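You operate a simulated robot arm through the tools that you are given. There is no shell and no other tool.

You run a simulated two-armed robot. Do the job below in one go: nothing can be reset, and whatever is moved stays where it is left.

Task
Wipe the cream off the short belt's end, then start the belt.
Fine: push the emergency stop in before you reach in; use the blue pad and put it back before you pull the stop out and reset. Set down upright: blue pad. What is to be rubbed or washed off counts as gone when no trace of it is left.

It is judged by the outcome, as a careful person would: the job done as asked, and still so three seconds after it is handed in. It fails if anything else is knocked over, pushed out of place, dropped, spilled or broken.

Robot
Two 7-joint arms with fingered hands on one trunk that stands fixed in place. Base frame: the origin is at the foot of the trunk, x ahead of it, y to its left, z up. Units: m, degrees, N and s.
The left shoulder is at [0.183, 0.125, 1.126], the right one opposite. With the tool pointing down near the work surface each hand reaches from about 0.58 to 0.96 m from the base axis, measured 20 degrees to its own side. Payload 3.7 kg a hand.
Tool frame (each hand has its own): the origin (TCP) lies between the finger pads and is the grasp point; the fingertips stand 0.025 m ahead of it; z points along the fingers, y is the line along which they close. The gripper opens to 0.088 m; its body begins 0.029 m behind the TCP. The gripper is a hand of 5 fingers: y runs from the thumb to the fingers, the wrist lies at [-0.013, -0.097, -0.162] in the tool frame, and closing takes about 1.5 s.
Orientation is that of the tool frame in the base frame, as a unit quaternion [w, x, y, z]. With the fingers straight down and the wrist toward the robot, the tool's x, y and z point along [0, 1, 0], [1, 0, 0] and [0, 0, -1] of the base frame.

Tools
- The arms move only by the tool jog_arm. It takes "left_deltas", "right_deltas" or both (then of equal length, played together; a hand with none holds still); each is a list of rows, each a list of 7 numbers: the turn, a rotation vector about the tool's x, y, z in units of 60 degrees (1.0 is 60 degrees), then the shift along the tool's x, y, z in units of 250 mm (1.0 is 250 mm), then the finger opening in m, from 0 to 0.088. In form: [[wx, wy, wz, dx, dy, dz, gripper], ...]. A call has 1 to 20 rows; each row is the pose to reach, as a shift and turn from the pose commanded when the call began, along the tool's axes at that moment. A call with a number of a shift or a turn outside -1 to 1 is refused whole. A row lasts 0.2 s, in which the tool goes at most 0.05 m and 8.6 degrees; a call with a longer step from one row to the next is refused whole, and so is a gripper value outside its range. Where a pose cannot be reached the arm comes as near as it can. A force on the tool above 50 N (or 10 N above the force at the start of the call, whichever is more), or a blocked arm, ends the call early, and 0.2 s more pass. Each finger travels about 0.045 m/s and halts on what it meets, pressing with about 27 N; the grip force reading is that of the motor and also rises with nothing between the fingers. The clock runs only during rows and for 0.2 s after the last one: add rows that repeat a pose to give the fingers time. It gives the time, the measured TCP pose, the force on the tool (base axes), the opening and the grip force at its end, in the units of the frame above (readings bear some noise), with the torque about the TCP (base axes, N m) and any sound that the robot's microphone picked up.
- Cameras (640 x 400 px; columns grow to the right, rows downward): "scene" is now at [0.2969, -0.0234, 1.3014]; the picture's right is [-0.24, -0.97, 0.00], its down [-0.21, 0.05, -0.98] and it looks along [0.95, -0.23, -0.21] (base axes); focal length 214 px, centre (320, 200). "left" rides on the left gripper at [-0.059, -0.079, -0.105] in its tool frame; the picture's right is [-0.73, -0.32, 0.61], its down [0.62, -0.68, 0.38] and it looks along [0.29, 0.66, 0.70] (tool axes); focal length 234 px, centre (320, 200). "right" rides on the right gripper at [0.059, -0.079, -0.105] in its tool frame; the picture's right is [-0.73, 0.32, -0.61], its down [-0.62, -0.68, 0.38] and it looks along [-0.29, 0.66, 0.70] (tool axes); focal length 234 px, centre (320, 200).
- capture(camera): a new picture of that camera. It takes no simulated time.
- move_column(by): moves the trunk up (or, below 0, down) by that many m; the arms and the scene camera ride with it, the base frame stays. It gives what a move gives, with no picture.
- preshape(shape, hand): the hand has 5 fingers and takes this shape, open, in about a second: jaw (thumb against the fingers, like two jaws); tri (thumb and two fingers); tip (a fingertip pinch); poke (one finger out to press); point (the index stretched); flat (the hand flat); cup (the hand cupped); fist (a fist). The gripper value then closes the fingers along that shape, each until it touches; the sizes above hold for jaw. It gives what a move gives, with no picture.
- aim_head(pan, tilt): turns the head with the scene camera to pan (to the left, within 80 degrees either way) and tilt (down, from -29 to 69), counted from straight ahead of the robot (the tilt from the chest, where the trunk bows). It gives what a move gives.
- pixel_to_xyz(camera, pixels): for up to 12 pixels [column, row] of the newest picture of that camera ("zoom" is the newest enlarged one), the place [x, y, z] in the base frame of the surface seen there, good to about 0.002 m. It takes no simulated time.
- inspect(camera, box): a new picture of the part [left, top, right, bottom] of that camera's present view, enlarged. It takes no simulated time.
- hand_in(): hands the job in; it is judged then, once.

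Open the grippers and draw the arms clear of the work before you hand the job in, unless the task says otherwise.

The tools are called after "Request:" as a command line: name --argument value ..., lists and objects as JSON in quotes. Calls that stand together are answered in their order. jog_arm: Moves the arms, as the interface text tells. Its arguments: {"type":"object","properties":{"left_deltas":{"type":"array","items":{"type":"array","items":{"type":"number"}}},"right_deltas":{"type":"array","items":{"type":"array","items":{"type":"number"}}}},"required":[]} The other tools are called the same way: move_column (by) moves the trunk up or down; preshape (shape, hand) gives the hand a shape; aim_head (pan, tilt) turns the head that bears the scene camera; capture (camera) takes a picture; pixel_to_xyz (camera, pixels) gives the place of the surface under pixels of a picture; inspect (camera, box) takes an enlarged picture of a part of a camera's view; hand_in () hands the job in.

At the start:

```text
clock: 0.0
left_position: [0.4534, 0.0661, 1.2702]
left_tcp_rot: [0.001, 0.708, 0.707, 0.0]
left_contact_force: [-0.2, 0.3, 0.6]
left_ft_torque: [0.0, -0.04, -0.03]
left_gripper_width: 0.0877
left_finger_force: 0.1
left_shape: jaw
right_position: [0.4732, -0.371, 1.1785]
right_tcp_rot: [0.0, 0.707, 0.707, 0.0]
right_contact_force: [0.0, 0.7, 0.0]
right_ft_torque: [0.0, -0.03, -0.04]
right_gripper_width: 0.0875
right_finger_force: 0.1
right_shape: jaw
trunk travel left (down, up): [-0.15, 0.265]
head pan, tilt (commanded): [-13.9, 12.2]
```

scene: 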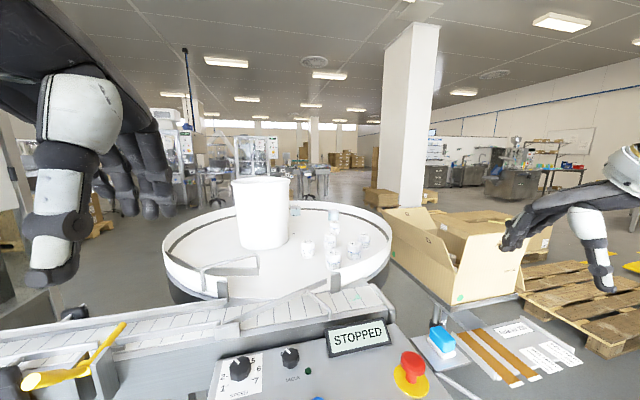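
right: 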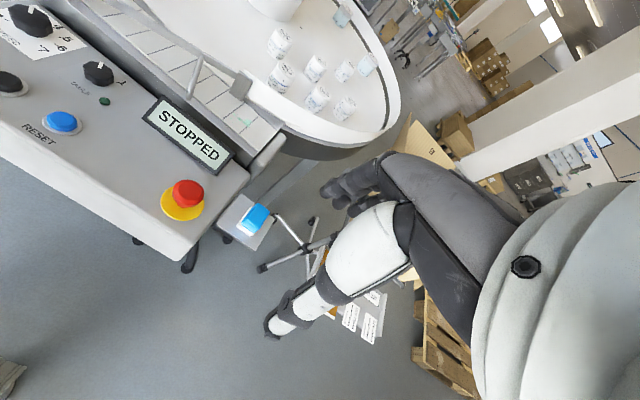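
left: 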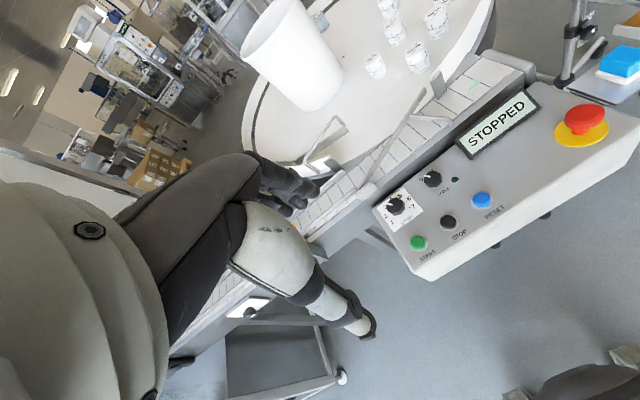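

The first pictures show a console with START/STOP/RESET buttons and a red mushroom stop, a belt behind it, and a blue pad on a white tray to the right. I tilt the head down to see the work area better.

Request:
aim_head --pan -10 --tilt 45

```text
clock: 1.0
left_position: [0.4527, 0.0658, 1.2706]
left_tcp_rot: [0.0, 0.708, 0.707, 0.001]
left_contact_force: [-0.2, 0.3, 0.2]
left_ft_torque: [0.0, 0.03, 0.02]
left_gripper_width: 0.0878
left_finger_force: 0.0
left_shape: jaw
right_position: [0.4743, -0.3709, 1.1773]
right_tcp_rot: [0.0, 0.706, 0.708, 0.0]
right_contact_force: [-0.7, -0.3, 1.1]
right_ft_torque: [-0.01, 0.01, -0.01]
right_gripper_width: 0.0876
right_finger_force: 0.1
right_shape: jaw
trunk travel left (down, up): [-0.15, 0.265]
head pan, tilt (commanded): [-10.0, 45.0]
```

The head is now tilted down 45 degrees; I take a scene picture.

Request:
capture --camera "scene"

```text
taken
```

scene: 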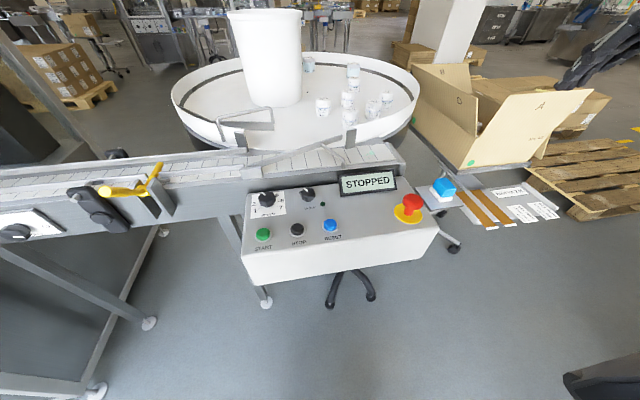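

The scene now shows belt, console and blue pad. I zoom into the belt end, the console, the pad and the left part.

Request:
inspect --camera "scene" --box '[230, 110, 430, 235]'

Request:
inspect --camera "scene" --box '[380, 130, 580, 255]'

Request:
inspect --camera "scene" --box '[0, 130, 240, 280]'

```text
3.20 times, centred on (330, 172) of scene
```

zoom: 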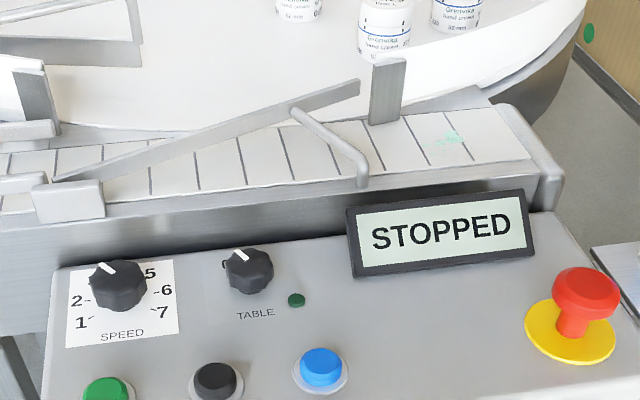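

```text
3.20 times, centred on (480, 192) of scene
```

zoom: 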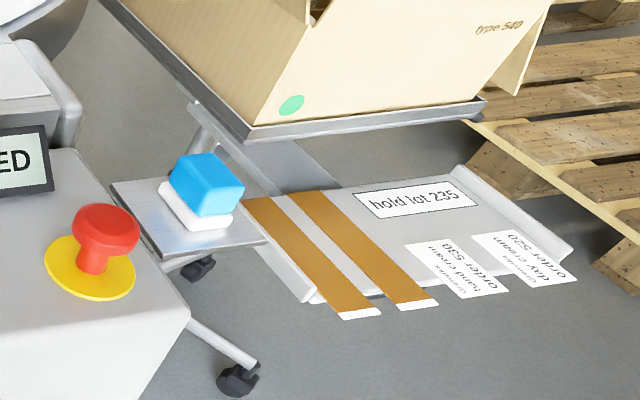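

```text
2.67 times, centred on (120, 205) of scene
```

zoom: 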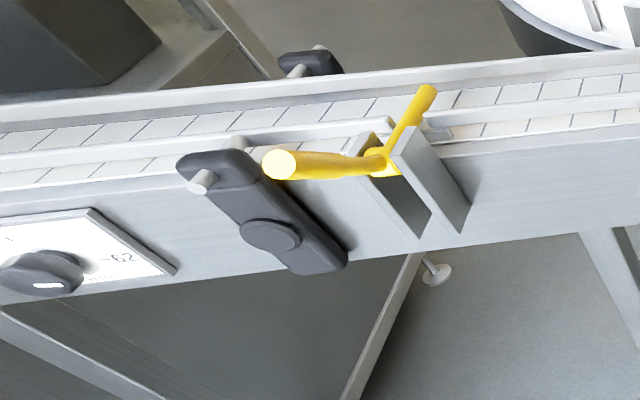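

The cream is a faint green smear near scene pixel (370,153), at the right end of the belt. I take scene coordinates of the key things.

Request:
pixel_to_xyz --camera "scene" --pixels '[[370, 153], [390, 152], [345, 160], [350, 132], [411, 199], [404, 214], [331, 224], [264, 234], [297, 228], [443, 185], [443, 198], [430, 205]]'

Request:
inspect --camera "scene" --box '[335, 120, 415, 170]'

Request:
capture --camera "right"

Request:
capture --camera "left"

```text
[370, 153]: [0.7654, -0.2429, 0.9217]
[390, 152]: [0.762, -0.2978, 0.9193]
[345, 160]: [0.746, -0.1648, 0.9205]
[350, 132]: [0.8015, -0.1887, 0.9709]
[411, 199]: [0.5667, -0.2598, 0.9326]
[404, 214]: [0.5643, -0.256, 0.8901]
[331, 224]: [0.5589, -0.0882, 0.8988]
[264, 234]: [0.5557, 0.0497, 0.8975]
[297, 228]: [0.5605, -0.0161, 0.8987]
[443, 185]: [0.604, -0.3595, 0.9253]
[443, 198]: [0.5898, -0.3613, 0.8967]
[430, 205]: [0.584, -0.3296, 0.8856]
```

```text
8.00 times, centred on (375, 145) of scene
```

zoom: 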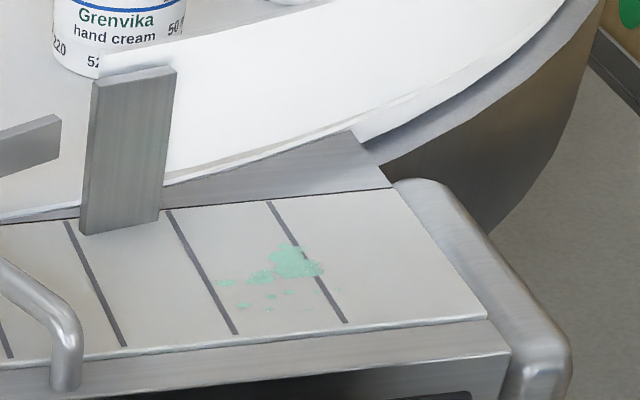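

```text
taken
```

right: 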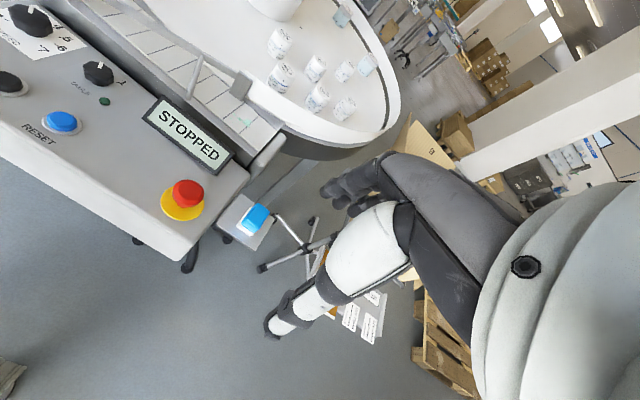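

```text
taken
```

left: 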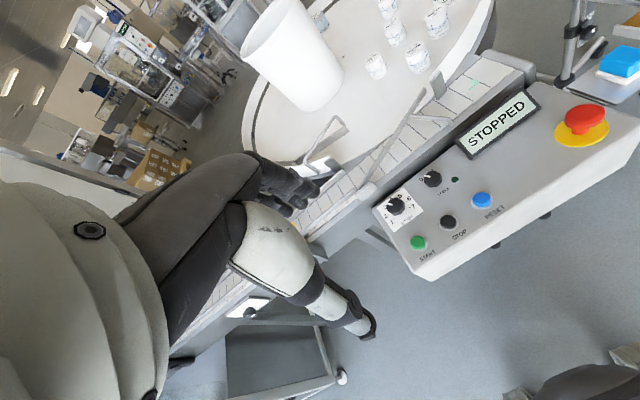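

The cream's zoom extents run from about (215,283) to (325,275). I read its outline, the bracket, the belt edges and guard.

Request:
inspect --camera "scene" --box '[335, 120, 415, 170]'

Request:
pixel_to_xyz --camera "zoom" --pixels '[[217, 283], [245, 307], [293, 246], [324, 268], [270, 308], [165, 70], [125, 230], [415, 190], [485, 315], [390, 180], [540, 370], [60, 385]]'

```text
8.00 times, centred on (375, 145) of scene
```

zoom: 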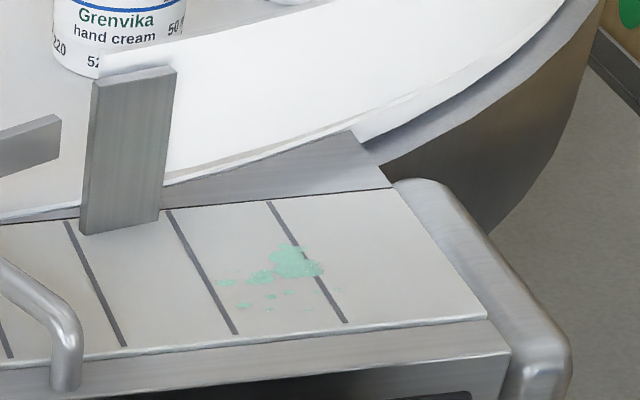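

```text
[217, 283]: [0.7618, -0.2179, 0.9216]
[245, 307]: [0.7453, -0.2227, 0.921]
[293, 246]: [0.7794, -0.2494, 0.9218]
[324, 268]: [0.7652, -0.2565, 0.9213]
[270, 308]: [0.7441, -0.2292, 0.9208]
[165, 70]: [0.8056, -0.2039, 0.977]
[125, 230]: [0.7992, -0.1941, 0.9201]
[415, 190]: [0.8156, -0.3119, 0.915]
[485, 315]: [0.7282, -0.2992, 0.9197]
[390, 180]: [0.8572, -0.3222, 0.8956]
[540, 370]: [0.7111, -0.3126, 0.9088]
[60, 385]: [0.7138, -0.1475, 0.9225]
```

The belt top is at z≈0.921 and the stop head at about (0.567,-0.26,0.933). I zoom on the pad, stop, and buttons to measure them.

Request:
inspect --camera "scene" --box '[385, 165, 475, 221]'

Request:
inspect --camera "right" --box '[140, 160, 300, 260]'

Request:
inspect --camera "left" --box '[540, 20, 640, 150]'

Request:
inspect --camera "left" --box '[380, 80, 540, 280]'

```text
7.11 times, centred on (430, 193) of scene
```

zoom: 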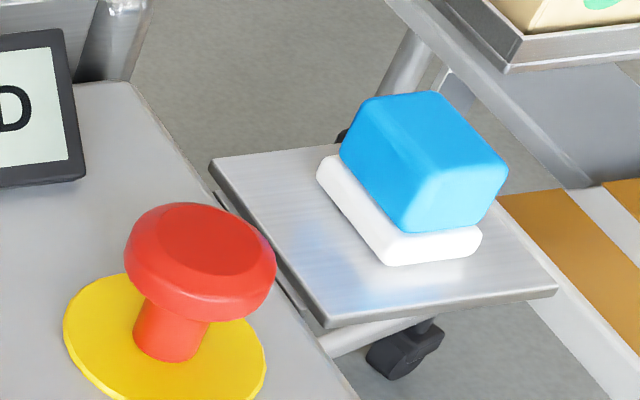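

```text
4.00 times, centred on (220, 210) of right
```

zoom: 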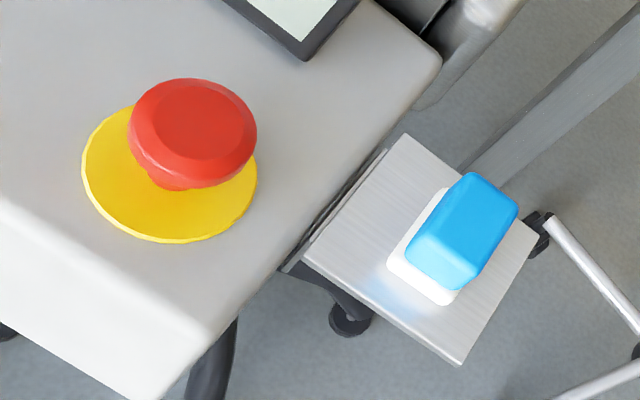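

```text
3.08 times, centred on (590, 85) of left
```

zoom: 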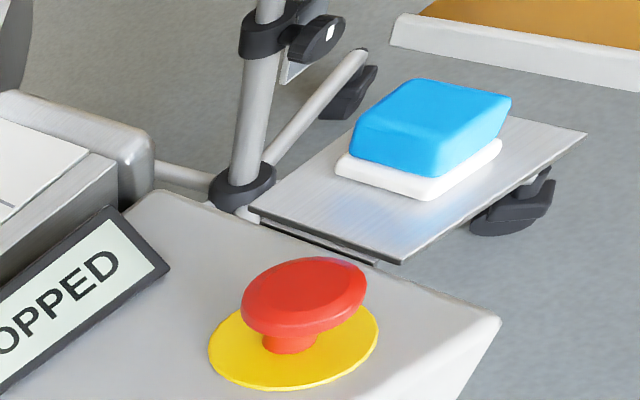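

```text
2.00 times, centred on (460, 180) of left
```

zoom: 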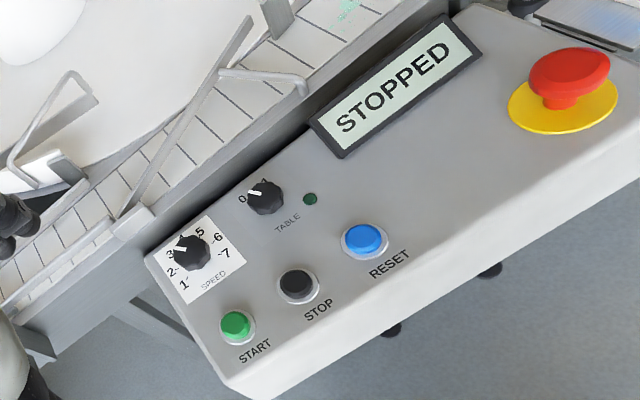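

The blue pad has a white base and sits on a small metal tray. I measure the pad corners, tray and stop from the scene zoom.

Request:
inspect --camera "scene" --box '[385, 165, 475, 221]'

Request:
pixel_to_xyz --camera "zoom" --pixels '[[365, 103], [430, 97], [500, 163], [430, 165], [345, 155], [410, 225], [495, 200], [325, 170], [390, 255], [475, 245], [330, 310], [225, 165]]'

Request:
pixel_to_xyz --camera "zoom" --pixels '[[200, 235], [150, 225], [260, 250], [180, 212], [205, 270], [75, 300], [230, 385], [20, 290], [300, 320], [100, 130], [165, 345], [545, 285]]'

```text
7.11 times, centred on (430, 193) of scene
```

zoom: 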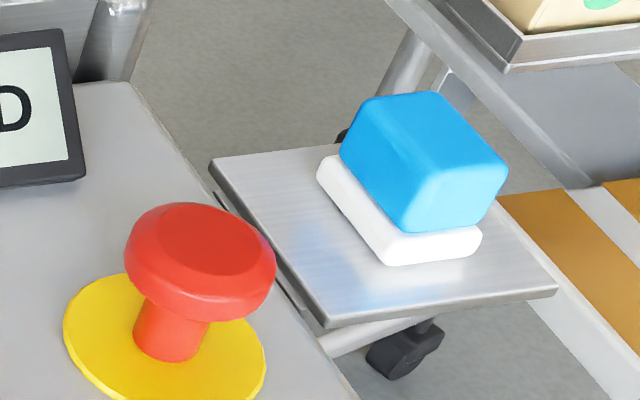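

```text
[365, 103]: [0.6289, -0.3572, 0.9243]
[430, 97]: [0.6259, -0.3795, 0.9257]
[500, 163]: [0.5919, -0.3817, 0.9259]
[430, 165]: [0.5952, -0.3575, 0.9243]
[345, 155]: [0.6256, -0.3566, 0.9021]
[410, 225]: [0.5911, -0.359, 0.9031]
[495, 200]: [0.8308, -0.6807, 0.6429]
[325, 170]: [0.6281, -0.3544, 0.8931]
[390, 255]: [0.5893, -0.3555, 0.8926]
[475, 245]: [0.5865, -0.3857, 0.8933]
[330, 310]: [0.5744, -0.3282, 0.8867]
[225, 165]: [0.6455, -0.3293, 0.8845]
```

```text
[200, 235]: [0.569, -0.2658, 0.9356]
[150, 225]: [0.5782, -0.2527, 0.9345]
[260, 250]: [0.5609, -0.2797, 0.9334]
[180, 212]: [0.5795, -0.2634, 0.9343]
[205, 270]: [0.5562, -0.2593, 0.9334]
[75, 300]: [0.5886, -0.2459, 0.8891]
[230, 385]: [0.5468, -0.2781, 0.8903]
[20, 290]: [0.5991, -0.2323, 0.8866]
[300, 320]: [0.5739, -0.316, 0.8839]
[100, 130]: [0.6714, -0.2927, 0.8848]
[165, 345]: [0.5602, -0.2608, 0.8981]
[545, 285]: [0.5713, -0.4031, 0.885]
```

Pad: x≈0.587–0.63, y≈-0.355 to -0.385, z 0.886–0.926; stop cap centre ≈(0.568,-0.264), top 0.935. I shape the left hand to poke (for the buttons) and check how it looks.

Request:
preshape --hand "left" --shape "poke"

Request:
capture --camera "left"

Request:
aim_head --pan -10 --tilt 25

Request:
capture --camera "scene"

```text
clock: 1.9
left_position: [0.4522, 0.0653, 1.2701]
left_tcp_rot: [0.0, 0.708, 0.706, 0.0]
left_contact_force: [0.1, -0.3, -0.1]
left_ft_torque: [0.03, 0.0, 0.02]
left_gripper_width: 0.0
left_finger_force: 0.0
left_shape: poke
right_position: [0.4725, -0.3713, 1.1785]
right_tcp_rot: [0.0, 0.707, 0.707, 0.0]
right_contact_force: [-0.1, -0.2, -0.7]
right_ft_torque: [-0.03, 0.03, -0.01]
right_gripper_width: 0.0875
right_finger_force: 0.1
right_shape: jaw
trunk travel left (down, up): [-0.15, 0.265]
head pan, tilt (commanded): [-10.0, 45.0]
```

```text
taken
```

left: 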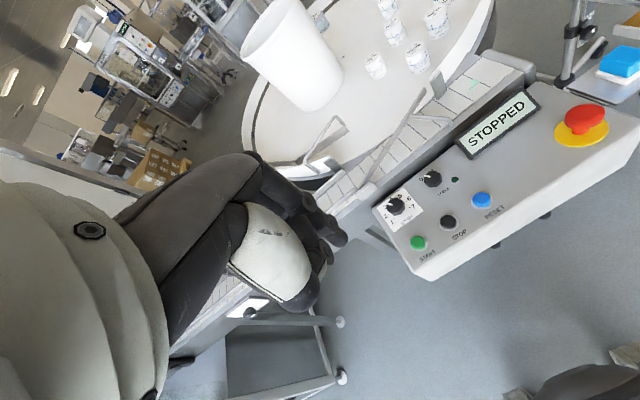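

```text
clock: 2.7
left_position: [0.454, 0.0665, 1.2712]
left_tcp_rot: [0.001, 0.707, 0.707, 0.0]
left_contact_force: [-0.2, 0.2, -0.6]
left_ft_torque: [0.0, -0.01, 0.01]
left_gripper_width: 0.0003
left_finger_force: 0.0
left_shape: poke
right_position: [0.4744, -0.3711, 1.1781]
right_tcp_rot: [0.0, 0.707, 0.707, 0.0]
right_contact_force: [-0.2, -0.5, 0.4]
right_ft_torque: [0.02, -0.06, -0.02]
right_gripper_width: 0.0877
right_finger_force: 0.0
right_shape: jaw
trunk travel left (down, up): [-0.15, 0.265]
head pan, tilt (commanded): [-10.0, 25.0]
```

```text
taken
```

scene: 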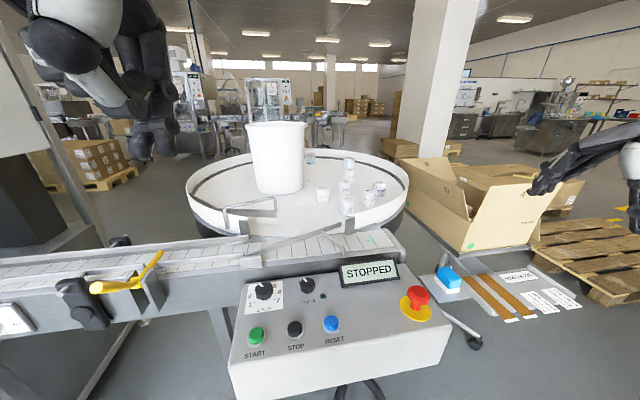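

The left hand's poke finger appears at left-camera pixel (338,238); I read its position relative to the TCP and also look at it from the scene.

Request:
pixel_to_xyz --camera "left" --pixels '[[340, 238], [333, 225], [325, 258], [312, 215], [310, 295]]'

Request:
inspect --camera "scene" --box '[60, 0, 260, 170]'

Request:
pixel_to_xyz --camera "scene" --pixels '[[140, 158], [162, 155], [175, 120], [135, 110], [143, 150]]'

```text
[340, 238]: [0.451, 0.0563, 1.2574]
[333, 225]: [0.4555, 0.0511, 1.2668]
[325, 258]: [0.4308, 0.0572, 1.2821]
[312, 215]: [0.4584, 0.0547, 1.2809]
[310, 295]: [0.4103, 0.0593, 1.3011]
```

```text
2.35 times, centred on (160, 85) of scene
```

zoom: 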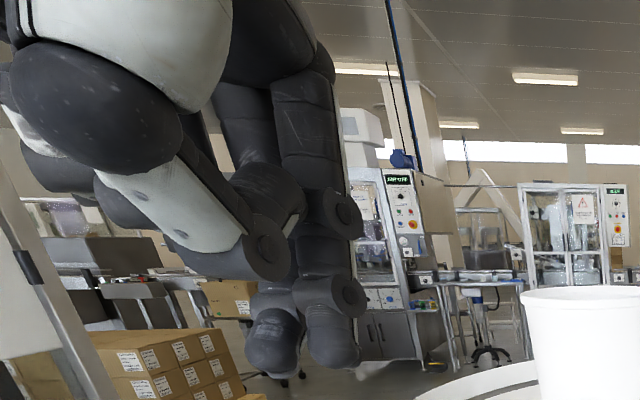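

```text
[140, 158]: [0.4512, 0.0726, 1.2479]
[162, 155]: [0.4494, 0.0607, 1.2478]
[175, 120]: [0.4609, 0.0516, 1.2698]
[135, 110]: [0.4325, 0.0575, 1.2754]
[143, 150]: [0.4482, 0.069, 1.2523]
```

Poke puts the fingertip on the TCP axis about 25 mm ahead. I shape the right hand to poke as well for pressing the stop.

Request:
preshape --hand "right" --shape "poke"

Request:
jog_arm --right_deltas '[[0, 0, 0, 0.07, 0.063, 0.1, 0], [0, 0, 0, 0.143, 0.126, 0.2, 0], [0, 0, 0, 0.215, 0.19, 0.3, 0], [0, 0, 0, 0.286, 0.253, 0.4, 0], [0, 0, 0, 0.36, 0.316, 0.5, 0], [0, 0, 0, 0.432, 0.378, 0.6, 0], [0, 0, 0, 0.432, 0.378, 0.6, 0]]'

Request:
aim_head --pan -25 --tilt 45

Request:
capture --camera "scene"

Request:
capture --camera "right"

```text
clock: 3.6
left_position: [0.452, 0.0661, 1.2693]
left_tcp_rot: [0.0, 0.707, 0.707, 0.0]
left_contact_force: [0.3, 0.1, 0.2]
left_ft_torque: [-0.01, 0.01, 0.03]
left_gripper_width: 0.0001
left_finger_force: 0.1
left_shape: poke
right_position: [0.4727, -0.3717, 1.1767]
right_tcp_rot: [0.0, 0.707, 0.707, 0.001]
right_contact_force: [0.1, -0.4, 0.0]
right_ft_torque: [0.06, -0.02, -0.03]
right_gripper_width: 0.0
right_finger_force: 0.1
right_shape: poke
trunk travel left (down, up): [-0.15, 0.265]
head pan, tilt (commanded): [-10.0, 25.0]
```

```text
clock: 5.2
left_position: [0.452, 0.0659, 1.2713]
left_tcp_rot: [0.001, 0.707, 0.707, -0.001]
left_contact_force: [-0.3, -0.4, 0.2]
left_ft_torque: [-0.01, -0.03, 0.01]
left_gripper_width: 0.0001
left_finger_force: 0.0
left_shape: poke
right_position: [0.5663, -0.2632, 1.0284]
right_tcp_rot: [0.0, 0.707, 0.707, 0.001]
right_contact_force: [-0.3, -1.2, -0.5]
right_ft_torque: [0.02, 0.01, 0.01]
right_gripper_width: 0.0
right_finger_force: 0.1
right_shape: poke
trunk travel left (down, up): [-0.15, 0.265]
head pan, tilt (commanded): [-10.0, 25.0]
```

```text
clock: 6.0
left_position: [0.4532, 0.0664, 1.2711]
left_tcp_rot: [0.0, 0.708, 0.706, 0.001]
left_contact_force: [0.0, 0.6, 0.7]
left_ft_torque: [-0.01, -0.01, 0.0]
left_gripper_width: 0.0
left_finger_force: 0.0
left_shape: poke
right_position: [0.5675, -0.2622, 1.0284]
right_tcp_rot: [-0.001, 0.707, 0.707, 0.0]
right_contact_force: [-0.1, 0.7, -0.6]
right_ft_torque: [0.01, 0.01, 0.01]
right_gripper_width: 0.0
right_finger_force: 0.0
right_shape: poke
trunk travel left (down, up): [-0.15, 0.265]
head pan, tilt (commanded): [-25.0, 45.0]
```

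```text
taken
```

scene: 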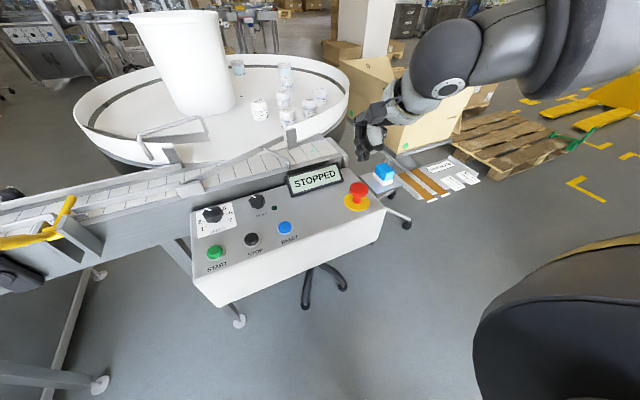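

```text
taken
```

right: 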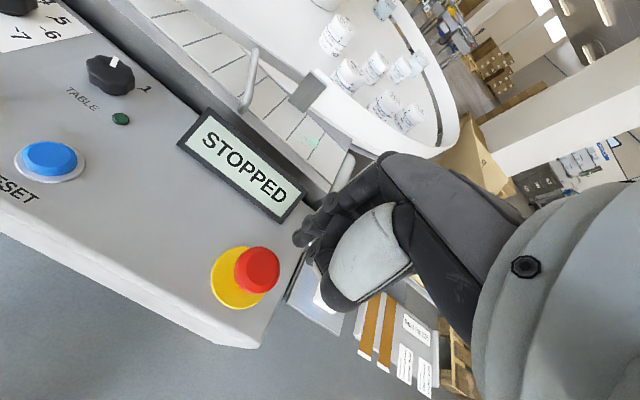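

The right fingertips appear at scene pixel (362,156), above the stop at (356,190). I verify the fingertip position before pressing.

Request:
pixel_to_xyz --camera "scene" --pixels '[[361, 157], [372, 152], [378, 145], [357, 186]]'

Request:
inspect --camera "scene" --box '[320, 80, 440, 220]'

Request:
pixel_to_xyz --camera "right" --pixels '[[300, 240], [310, 238], [306, 222], [258, 270], [318, 260]]'

```text
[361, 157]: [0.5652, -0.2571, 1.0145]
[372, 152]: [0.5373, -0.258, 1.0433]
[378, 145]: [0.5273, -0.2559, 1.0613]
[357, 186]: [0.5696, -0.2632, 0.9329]
```

```text
2.86 times, centred on (380, 150) of scene
```

zoom: 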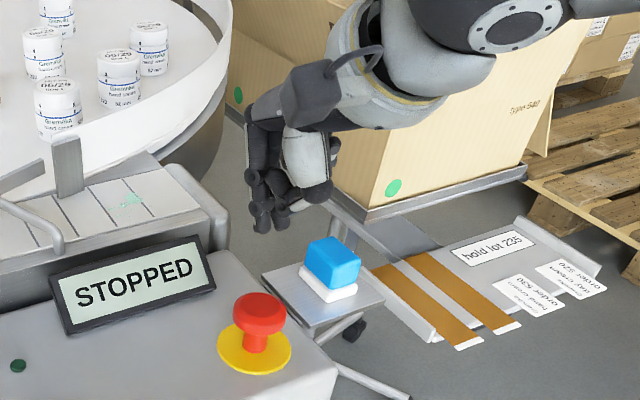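

```text
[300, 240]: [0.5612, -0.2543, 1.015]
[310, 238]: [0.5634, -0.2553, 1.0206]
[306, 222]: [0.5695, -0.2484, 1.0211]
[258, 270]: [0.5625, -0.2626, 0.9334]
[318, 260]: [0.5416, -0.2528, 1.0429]
```

The fingertip is centred over the stop cap at about z 1.003, cap top 0.935. I lower it, with small steps for the press.

Request:
jog_arm --right_deltas '[[0, 0, 0, 0, 0, 0.12, 0], [0, 0, 0, 0, 0, 0.2, 0], [0, 0, 0, 0, 0, 0.24, 0], [0, 0, 0, 0, 0, 0.256, 0], [0, 0, 0, 0, 0, 0.268, 0], [0, 0, 0, 0, 0, 0.28, 0], [0, 0, 0, 0, 0, 0.29, 0], [0, 0, 0, 0, 0, 0.3, 0], [0, 0, 0, 0, 0, 0.31, 0], [0, 0, 0, 0, 0, 0.32, 0], [0, 0, 0, 0, 0, 0.33, 0]]'

Request:
inspect --camera "scene" --box '[280, 120, 420, 220]'

```text
clock: 8.4
left_position: [0.452, 0.0663, 1.27]
left_tcp_rot: [-0.001, 0.707, 0.707, 0.0]
left_contact_force: [0.5, -0.1, -0.3]
left_ft_torque: [-0.02, -0.02, -0.02]
left_gripper_width: 0.0002
left_finger_force: 0.0
left_shape: poke
right_position: [0.5676, -0.2631, 0.9455]
right_tcp_rot: [-0.001, 0.707, 0.707, 0.0]
right_contact_force: [0.5, 1.0, 0.3]
right_ft_torque: [-0.03, -0.01, -0.01]
right_gripper_width: 0.0
right_finger_force: 0.1
right_shape: poke
trunk travel left (down, up): [-0.15, 0.265]
head pan, tilt (commanded): [-25.0, 45.0]
```

```text
4.00 times, centred on (350, 170) of scene
```

zoom: 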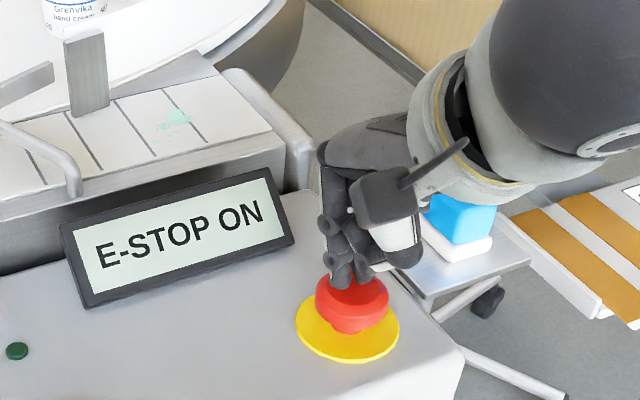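

The display now reads "E-STOP ON". I raise the hand and confirm the stop stays latched.

Request:
jog_arm --right_deltas '[[0, 0, 0, 0, 0, -0.1, 0], [0, 0, 0, 0, 0, -0.28, 0], [0, 0, 0, 0, 0, -0.46, 0], [0, 0, 0, 0, 0, -0.48, 0]]'

Request:
preshape --hand "right" --shape "jaw"

Request:
capture --camera "scene"

Request:
inspect --camera "scene" --box '[280, 60, 440, 220]'

```text
clock: 9.4
left_position: [0.4527, 0.0656, 1.2698]
left_tcp_rot: [-0.001, 0.708, 0.706, -0.001]
left_contact_force: [0.4, -0.8, -0.2]
left_ft_torque: [0.01, 0.01, 0.02]
left_gripper_width: 0.0
left_finger_force: 0.1
left_shape: poke
right_position: [0.568, -0.2638, 1.0657]
right_tcp_rot: [-0.001, 0.707, 0.707, 0.0]
right_contact_force: [-0.4, 0.1, 0.5]
right_ft_torque: [-0.05, 0.01, 0.02]
right_gripper_width: 0.0
right_finger_force: 0.0
right_shape: poke
trunk travel left (down, up): [-0.15, 0.265]
head pan, tilt (commanded): [-25.0, 45.0]
```

```text
clock: 10.3
left_position: [0.4533, 0.0657, 1.2697]
left_tcp_rot: [0.0, 0.708, 0.707, 0.0]
left_contact_force: [-0.7, -0.1, 0.7]
left_ft_torque: [0.0, 0.02, -0.04]
left_gripper_width: 0.0
left_finger_force: 0.1
left_shape: poke
right_position: [0.5681, -0.2646, 1.0658]
right_tcp_rot: [0.0, 0.707, 0.707, 0.001]
right_contact_force: [0.4, 0.0, 0.1]
right_ft_torque: [0.01, -0.03, 0.01]
right_gripper_width: 0.0878
right_finger_force: 0.1
right_shape: jaw
trunk travel left (down, up): [-0.15, 0.265]
head pan, tilt (commanded): [-25.0, 45.0]
```

```text
taken
```

scene: 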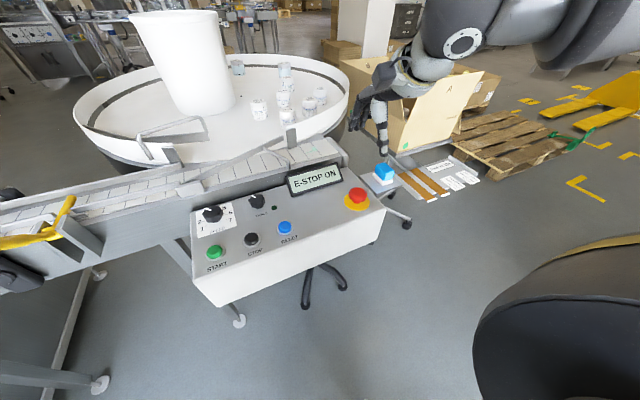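

```text
2.50 times, centred on (360, 140) of scene
```

zoom: 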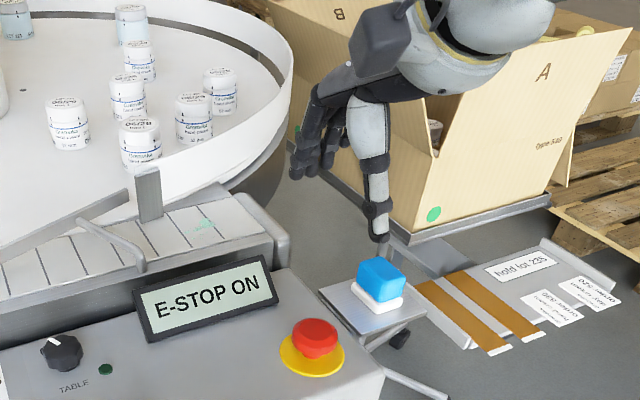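

The stop is latched. I check thumb and fingertip locations in the open jaw so I can aim the pad grasp.

Request:
pixel_to_xyz --camera "zoom" --pixels '[[380, 236], [377, 205], [298, 172], [312, 168], [328, 160], [345, 100], [305, 140]]'

Request:
capture --camera "right"

```text
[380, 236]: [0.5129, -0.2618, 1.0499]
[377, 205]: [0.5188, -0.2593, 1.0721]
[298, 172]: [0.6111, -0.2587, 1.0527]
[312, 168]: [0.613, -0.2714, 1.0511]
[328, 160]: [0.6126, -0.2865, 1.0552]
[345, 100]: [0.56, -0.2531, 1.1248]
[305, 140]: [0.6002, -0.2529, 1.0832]
```

```text
taken
```

right: 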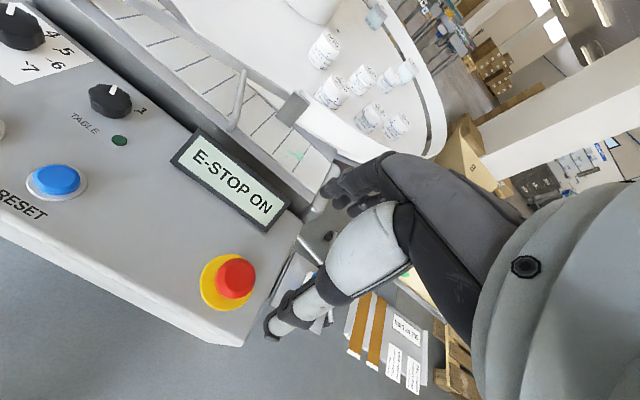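

Fingers lie at x≈TCP+0.045 with the index near the TCP's y and the others toward -y; thumb at x≈TCP-0.05. I refine the pad measurements with a zoom.

Request:
inspect --camera "scene" --box '[360, 150, 408, 198]'

Request:
pixel_to_xyz --camera "zoom" --pixels '[[220, 110], [300, 130], [270, 200], [130, 180], [200, 290], [330, 220], [120, 130], [230, 90], [340, 150], [235, 230], [200, 210], [150, 140]]'

```text
8.33 times, centred on (384, 174) of scene
```

zoom: 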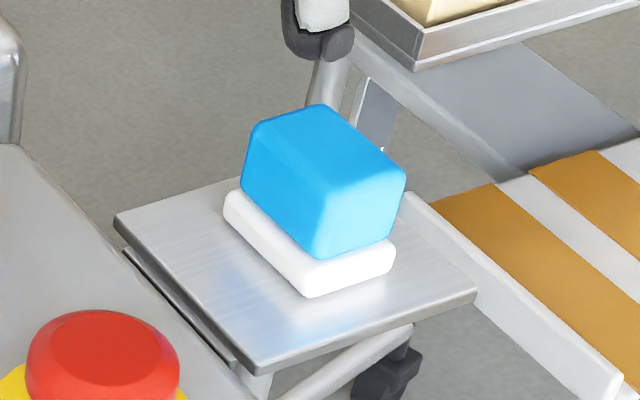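

```text
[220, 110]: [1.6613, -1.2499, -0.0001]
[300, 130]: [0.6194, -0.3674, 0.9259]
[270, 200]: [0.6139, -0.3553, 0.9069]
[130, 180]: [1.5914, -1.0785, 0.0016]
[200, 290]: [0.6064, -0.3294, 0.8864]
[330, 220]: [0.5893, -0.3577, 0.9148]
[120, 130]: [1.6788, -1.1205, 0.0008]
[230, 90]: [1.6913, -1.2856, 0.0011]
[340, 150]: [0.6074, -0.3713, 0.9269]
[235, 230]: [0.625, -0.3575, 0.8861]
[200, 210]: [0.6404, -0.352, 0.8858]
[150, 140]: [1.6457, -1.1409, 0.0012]
```

I sample the blue and white edges of the pad once more for its extents.

Request:
pixel_to_xyz --camera "zoom" --pixels '[[320, 112], [398, 178], [258, 128], [330, 180], [368, 230], [248, 180], [318, 250], [388, 232], [230, 208], [308, 285], [388, 262], [350, 275]]'

```text
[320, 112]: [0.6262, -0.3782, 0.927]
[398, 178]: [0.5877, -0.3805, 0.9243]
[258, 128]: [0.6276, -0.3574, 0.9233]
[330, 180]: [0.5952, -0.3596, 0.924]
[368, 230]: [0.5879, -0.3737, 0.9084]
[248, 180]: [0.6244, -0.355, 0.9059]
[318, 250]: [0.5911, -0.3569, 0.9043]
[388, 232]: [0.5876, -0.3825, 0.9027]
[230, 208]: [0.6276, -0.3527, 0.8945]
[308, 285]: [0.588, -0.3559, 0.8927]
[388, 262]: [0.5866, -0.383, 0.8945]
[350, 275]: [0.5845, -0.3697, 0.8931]
```

Pad centre ≈(0.609,-0.370), blue z 0.900–0.927. I check how close the carton and its flaps are to the hand's path.

Request:
pixel_to_xyz --camera "scene" --pixels '[[398, 152], [402, 145], [430, 130], [455, 140], [342, 65], [412, 110], [340, 155], [350, 140], [495, 80], [287, 118], [320, 170], [338, 165]]'

```text
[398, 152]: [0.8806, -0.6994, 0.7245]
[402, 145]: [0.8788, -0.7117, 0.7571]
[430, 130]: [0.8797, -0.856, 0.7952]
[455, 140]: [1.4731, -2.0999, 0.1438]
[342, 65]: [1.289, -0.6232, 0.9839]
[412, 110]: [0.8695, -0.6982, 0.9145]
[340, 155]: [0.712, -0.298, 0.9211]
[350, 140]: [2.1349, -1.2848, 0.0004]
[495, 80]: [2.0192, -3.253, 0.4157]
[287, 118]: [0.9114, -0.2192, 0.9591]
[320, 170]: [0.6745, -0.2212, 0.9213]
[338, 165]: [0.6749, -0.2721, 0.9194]
```

The carton is well away. I move the open right hand above the pad, then lower to TCP z≈0.928 around the blue block without closing.

Request:
jog_arm --right_deltas '[[0, 0, 0, -0.14, 0.055, 0, 0.088], [0, 0, 0, -0.285, 0.11, 0, 0.088], [0, 0, 0, -0.428, 0.165, 0, 0.088], [0, 0, 0, -0.428, 0.165, 0.15, 0.088], [0, 0, 0, -0.428, 0.165, 0.3, 0.088], [0, 0, 0, -0.428, 0.165, 0.42, 0.088], [0, 0, 0, -0.428, 0.165, 0.42, 0.088]]'

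Request:
capture --camera "scene"

Request:
inspect --camera "scene" --box '[340, 100, 440, 200]'

Request:
capture --camera "right"

```text
clock: 11.9
left_position: [0.4536, 0.0653, 1.2705]
left_tcp_rot: [0.0, 0.708, 0.707, 0.0]
left_contact_force: [0.6, 0.4, 0.0]
left_ft_torque: [0.02, -0.03, -0.01]
left_gripper_width: 0.0
left_finger_force: 0.0
left_shape: poke
right_position: [0.6089, -0.3692, 0.9601]
right_tcp_rot: [0.0, 0.707, 0.707, -0.001]
right_contact_force: [-0.7, 0.3, -0.2]
right_ft_torque: [0.03, 0.01, -0.01]
right_gripper_width: 0.0877
right_finger_force: 0.0
right_shape: jaw
trunk travel left (down, up): [-0.15, 0.265]
head pan, tilt (commanded): [-25.0, 45.0]
```

```text
taken
```

scene: 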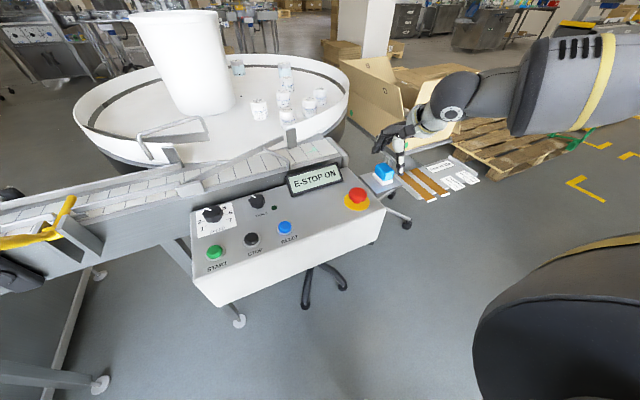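

```text
4.00 times, centred on (390, 150) of scene
```

zoom: 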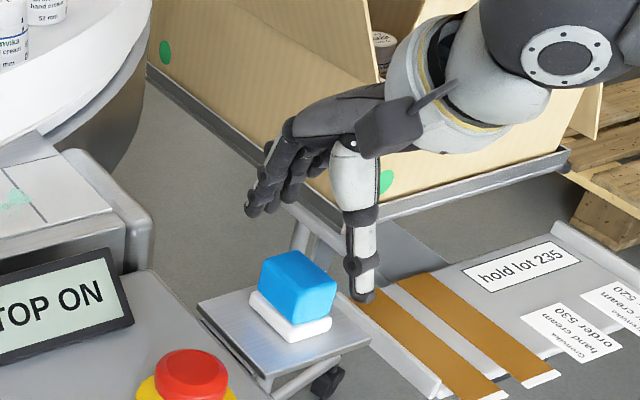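

```text
taken
```

right: 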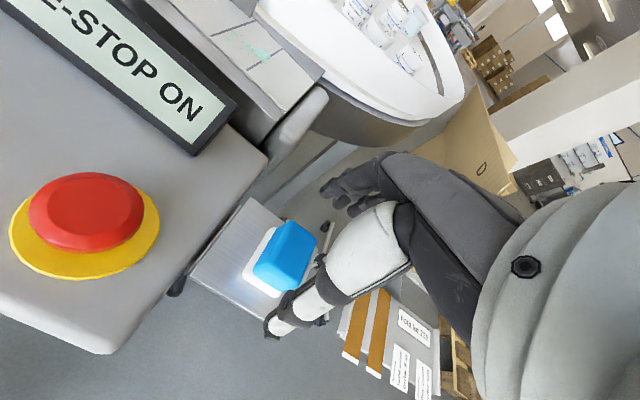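

The pad (zoom 295,290) lies between the thumb (zoom 362,298) and fingers (zoom 255,205). I verify their positions before lowering.

Request:
inspect --camera "scene" --box '[340, 100, 440, 200]'

Request:
pixel_to_xyz --camera "zoom" --pixels '[[364, 297], [357, 262], [250, 210], [262, 190], [270, 208], [287, 200], [290, 260], [300, 195]]'

Request:
pixel_to_xyz --camera "right" --pixels '[[328, 187], [340, 200], [355, 210], [272, 325], [290, 305], [320, 290], [300, 255], [330, 180]]'

```text
4.00 times, centred on (390, 150) of scene
```

zoom: 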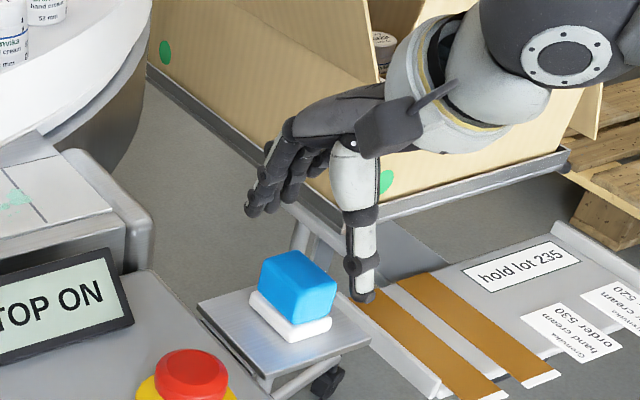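

```text
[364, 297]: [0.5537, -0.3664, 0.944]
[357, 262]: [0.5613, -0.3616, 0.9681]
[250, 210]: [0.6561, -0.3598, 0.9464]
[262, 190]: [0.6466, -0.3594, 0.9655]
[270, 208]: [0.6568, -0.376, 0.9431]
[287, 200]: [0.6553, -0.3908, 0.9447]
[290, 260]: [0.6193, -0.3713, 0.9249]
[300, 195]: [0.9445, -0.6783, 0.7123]
```

```text
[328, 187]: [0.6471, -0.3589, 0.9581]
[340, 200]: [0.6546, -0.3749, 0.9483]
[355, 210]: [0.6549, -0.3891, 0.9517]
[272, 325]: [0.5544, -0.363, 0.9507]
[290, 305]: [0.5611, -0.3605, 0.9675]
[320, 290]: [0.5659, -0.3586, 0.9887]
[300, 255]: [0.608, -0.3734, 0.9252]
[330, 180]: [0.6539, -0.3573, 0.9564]
```

Thumb and fingers straddle the pad. I lower 32 mm so the fingertips are around the blue block, then close.

Request:
jog_arm --right_deltas '[[0, 0, 0, 0, 0, 0.06, 0.088], [0, 0, 0, 0, 0, 0.12, 0.088], [0, 0, 0, 0, 0, 0.128, 0.088], [0, 0, 0, 0, 0, 0.128, 0.065], [0, 0, 0, 0, 0, 0.128, 0.05], [0, 0, 0, 0, 0, 0.128, 0.035], [0, 0, 0, 0, 0, 0.128, 0.02], [0, 0, 0, 0, 0, 0.128, 0.01], [0, 0, 0, 0, 0, 0.128, 0.0], [0, 0, 0, 0, 0, 0.128, 0.0], [0, 0, 0, 0, 0, 0.128, 0.0]]'

Request:
inspect --camera "scene" --box '[340, 100, 440, 200]'

Request:
inspect --camera "right" --box '[180, 130, 440, 350]'

```text
clock: 14.3
left_position: [0.4527, 0.0657, 1.2706]
left_tcp_rot: [0.0, 0.707, 0.707, 0.0]
left_contact_force: [0.0, 1.0, 0.3]
left_ft_torque: [-0.02, 0.01, -0.03]
left_gripper_width: 0.0
left_finger_force: 0.0
left_shape: poke
right_position: [0.6088, -0.3706, 0.9272]
right_tcp_rot: [0.0, 0.707, 0.707, 0.0]
right_contact_force: [0.8, 0.6, -0.6]
right_ft_torque: [-0.01, 0.03, 0.0]
right_gripper_width: 0.0384
right_finger_force: 27.1
right_shape: jaw
trunk travel left (down, up): [-0.15, 0.265]
head pan, tilt (commanded): [-25.0, 45.0]
```

```text
4.00 times, centred on (390, 150) of scene
```

zoom: 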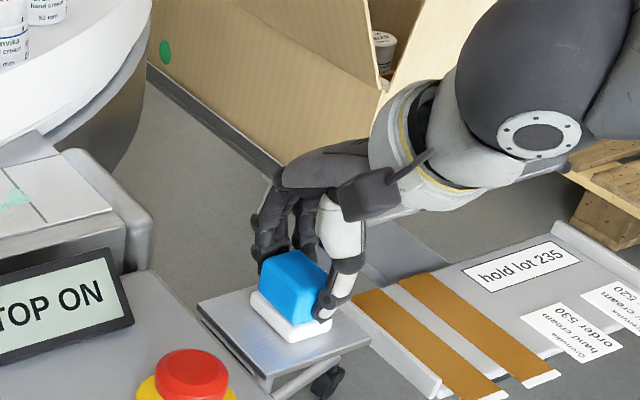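

```text
1.82 times, centred on (310, 240) of right
```

zoom: 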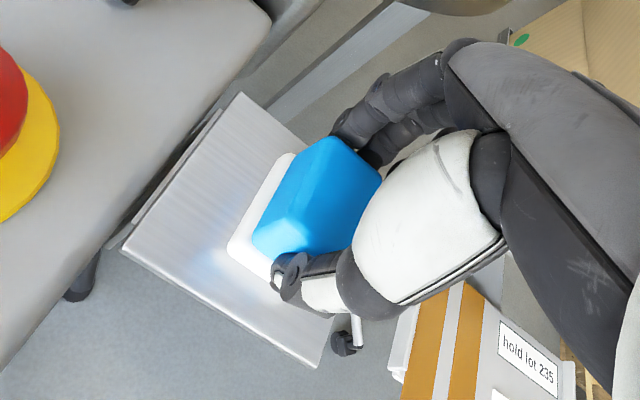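

The grip reads 0.038 m with 27 N, the pad is held. I lift 30 mm and check whether the white part comes along.

Request:
jog_arm --right_deltas '[[0, 0, 0, 0, 0, -0.02, 0.0], [0, 0, 0, 0, 0, -0.06, 0.0], [0, 0, 0, 0, 0, -0.12, 0.0], [0, 0, 0, 0, 0, -0.12, 0.0]]'

Request:
inspect --camera "scene" --box '[340, 100, 440, 200]'

Request:
inspect --camera "right" --box '[180, 130, 440, 350]'

```text
clock: 15.3
left_position: [0.4531, 0.0654, 1.2709]
left_tcp_rot: [-0.001, 0.708, 0.707, 0.0]
left_contact_force: [-0.5, -0.3, -0.4]
left_ft_torque: [0.01, -0.04, 0.03]
left_gripper_width: 0.0
left_finger_force: 0.1
left_shape: poke
right_position: [0.609, -0.3707, 0.9579]
right_tcp_rot: [-0.001, 0.707, 0.707, -0.001]
right_contact_force: [-0.3, -0.2, -0.3]
right_ft_torque: [-0.01, 0.0, -0.03]
right_gripper_width: 0.0388
right_finger_force: 26.5
right_shape: jaw
trunk travel left (down, up): [-0.15, 0.265]
head pan, tilt (commanded): [-25.0, 45.0]
```

```text
4.00 times, centred on (390, 150) of scene
```

zoom: 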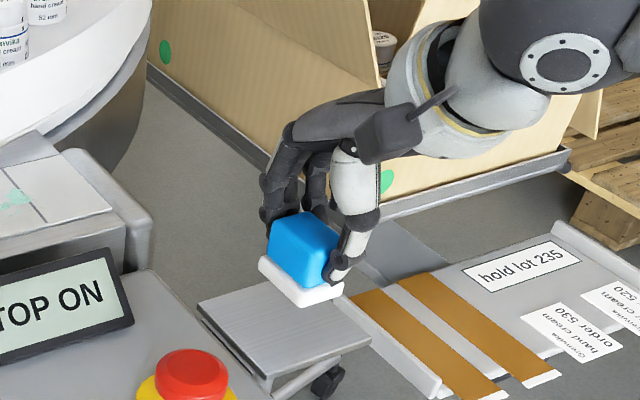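

```text
1.82 times, centred on (310, 240) of right
```

zoom: 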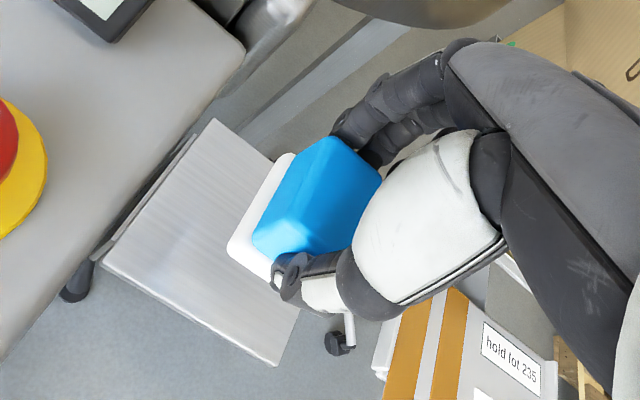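

The white base is part of the pad; its bottom is ≈42 mm below the TCP. I raise and carry it over the belt near (0.758,-0.272).

Request:
jog_arm --right_deltas '[[0, 0, 0, 0, 0, -0.12, 0.0], [0, 0, 0, 0, 0, -0.26, 0.0], [0, 0, 0, 0.1, 0.14, -0.26, 0.0], [0, 0, 0, 0.2, 0.29, -0.26, 0.0], [0, 0, 0, 0.3, 0.44, -0.26, 0.0], [0, 0, 0, 0.38, 0.55, -0.26, 0.0], [0, 0, 0, 0.392, 0.596, -0.26, 0.0], [0, 0, 0, 0.392, 0.596, -0.2, 0.0], [0, 0, 0, 0.392, 0.596, -0.1, 0.0], [0, 0, 0, 0.392, 0.596, -0.1, 0.0]]'

Request:
capture --camera "scene"

Request:
inspect --camera "scene" --box '[260, 80, 380, 200]'

Request:
capture --camera "right"

```text
clock: 17.5
left_position: [0.4532, 0.0665, 1.2709]
left_tcp_rot: [0.0, 0.708, 0.706, 0.0]
left_contact_force: [-0.2, 0.9, 1.0]
left_ft_torque: [-0.03, 0.02, 0.01]
left_gripper_width: 0.0002
left_finger_force: 0.1
left_shape: poke
right_position: [0.7588, -0.2727, 0.9825]
right_tcp_rot: [0.0, 0.707, 0.707, 0.0]
right_contact_force: [0.3, 0.1, -0.3]
right_ft_torque: [0.02, -0.04, -0.02]
right_gripper_width: 0.0384
right_finger_force: 27.1
right_shape: jaw
trunk travel left (down, up): [-0.15, 0.265]
head pan, tilt (commanded): [-25.0, 45.0]
```

```text
taken
```

scene: 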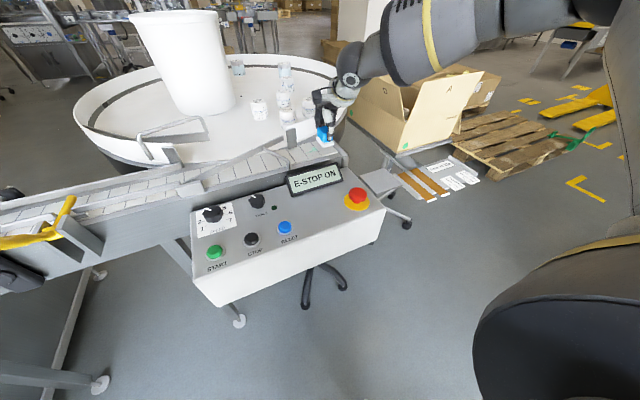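

```text
3.33 times, centred on (320, 140) of scene
```

zoom: 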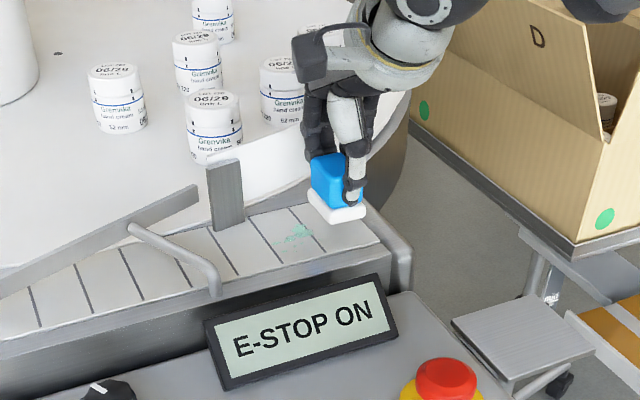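

```text
taken
```

right: 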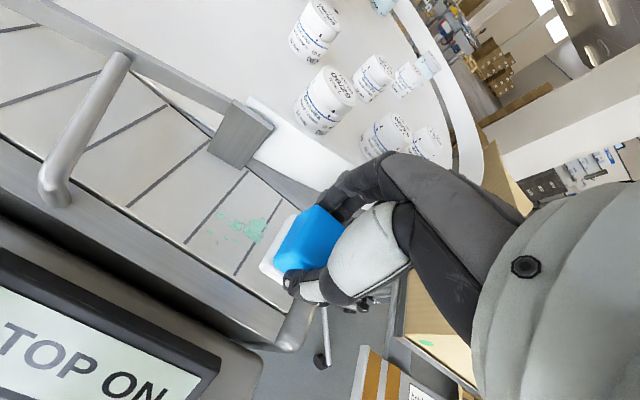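

The pad hangs above the belt end, right of the smear at right-camera (240,228). I measure the smear, post and table rim from this closer view.

Request:
pixel_to_xyz --camera "right" --pixels '[[217, 213], [212, 237], [240, 222], [262, 222], [265, 240], [230, 245], [240, 118], [272, 130], [215, 150], [242, 165], [290, 150], [300, 205]]'

Request:
inspect --camera "right" --box '[180, 90, 340, 290]'

```text
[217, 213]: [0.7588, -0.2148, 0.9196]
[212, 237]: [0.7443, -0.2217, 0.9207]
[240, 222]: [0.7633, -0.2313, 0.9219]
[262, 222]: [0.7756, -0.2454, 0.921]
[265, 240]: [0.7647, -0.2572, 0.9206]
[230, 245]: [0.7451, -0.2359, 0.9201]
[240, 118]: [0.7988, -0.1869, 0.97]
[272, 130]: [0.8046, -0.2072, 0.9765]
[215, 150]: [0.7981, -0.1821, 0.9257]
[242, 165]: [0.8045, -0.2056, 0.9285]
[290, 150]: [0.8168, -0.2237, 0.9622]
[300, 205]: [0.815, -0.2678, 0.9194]
```

```text
2.00 times, centred on (260, 190) of right
```

zoom: 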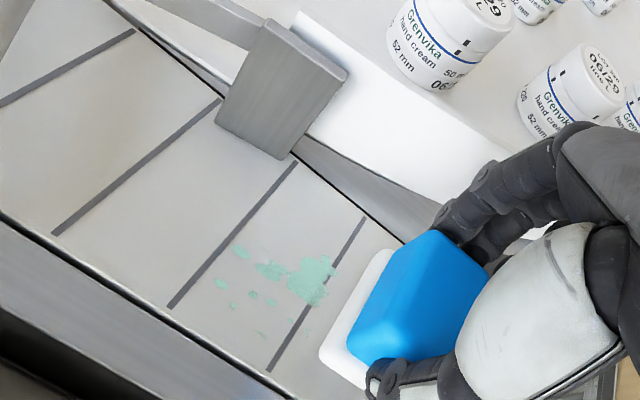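

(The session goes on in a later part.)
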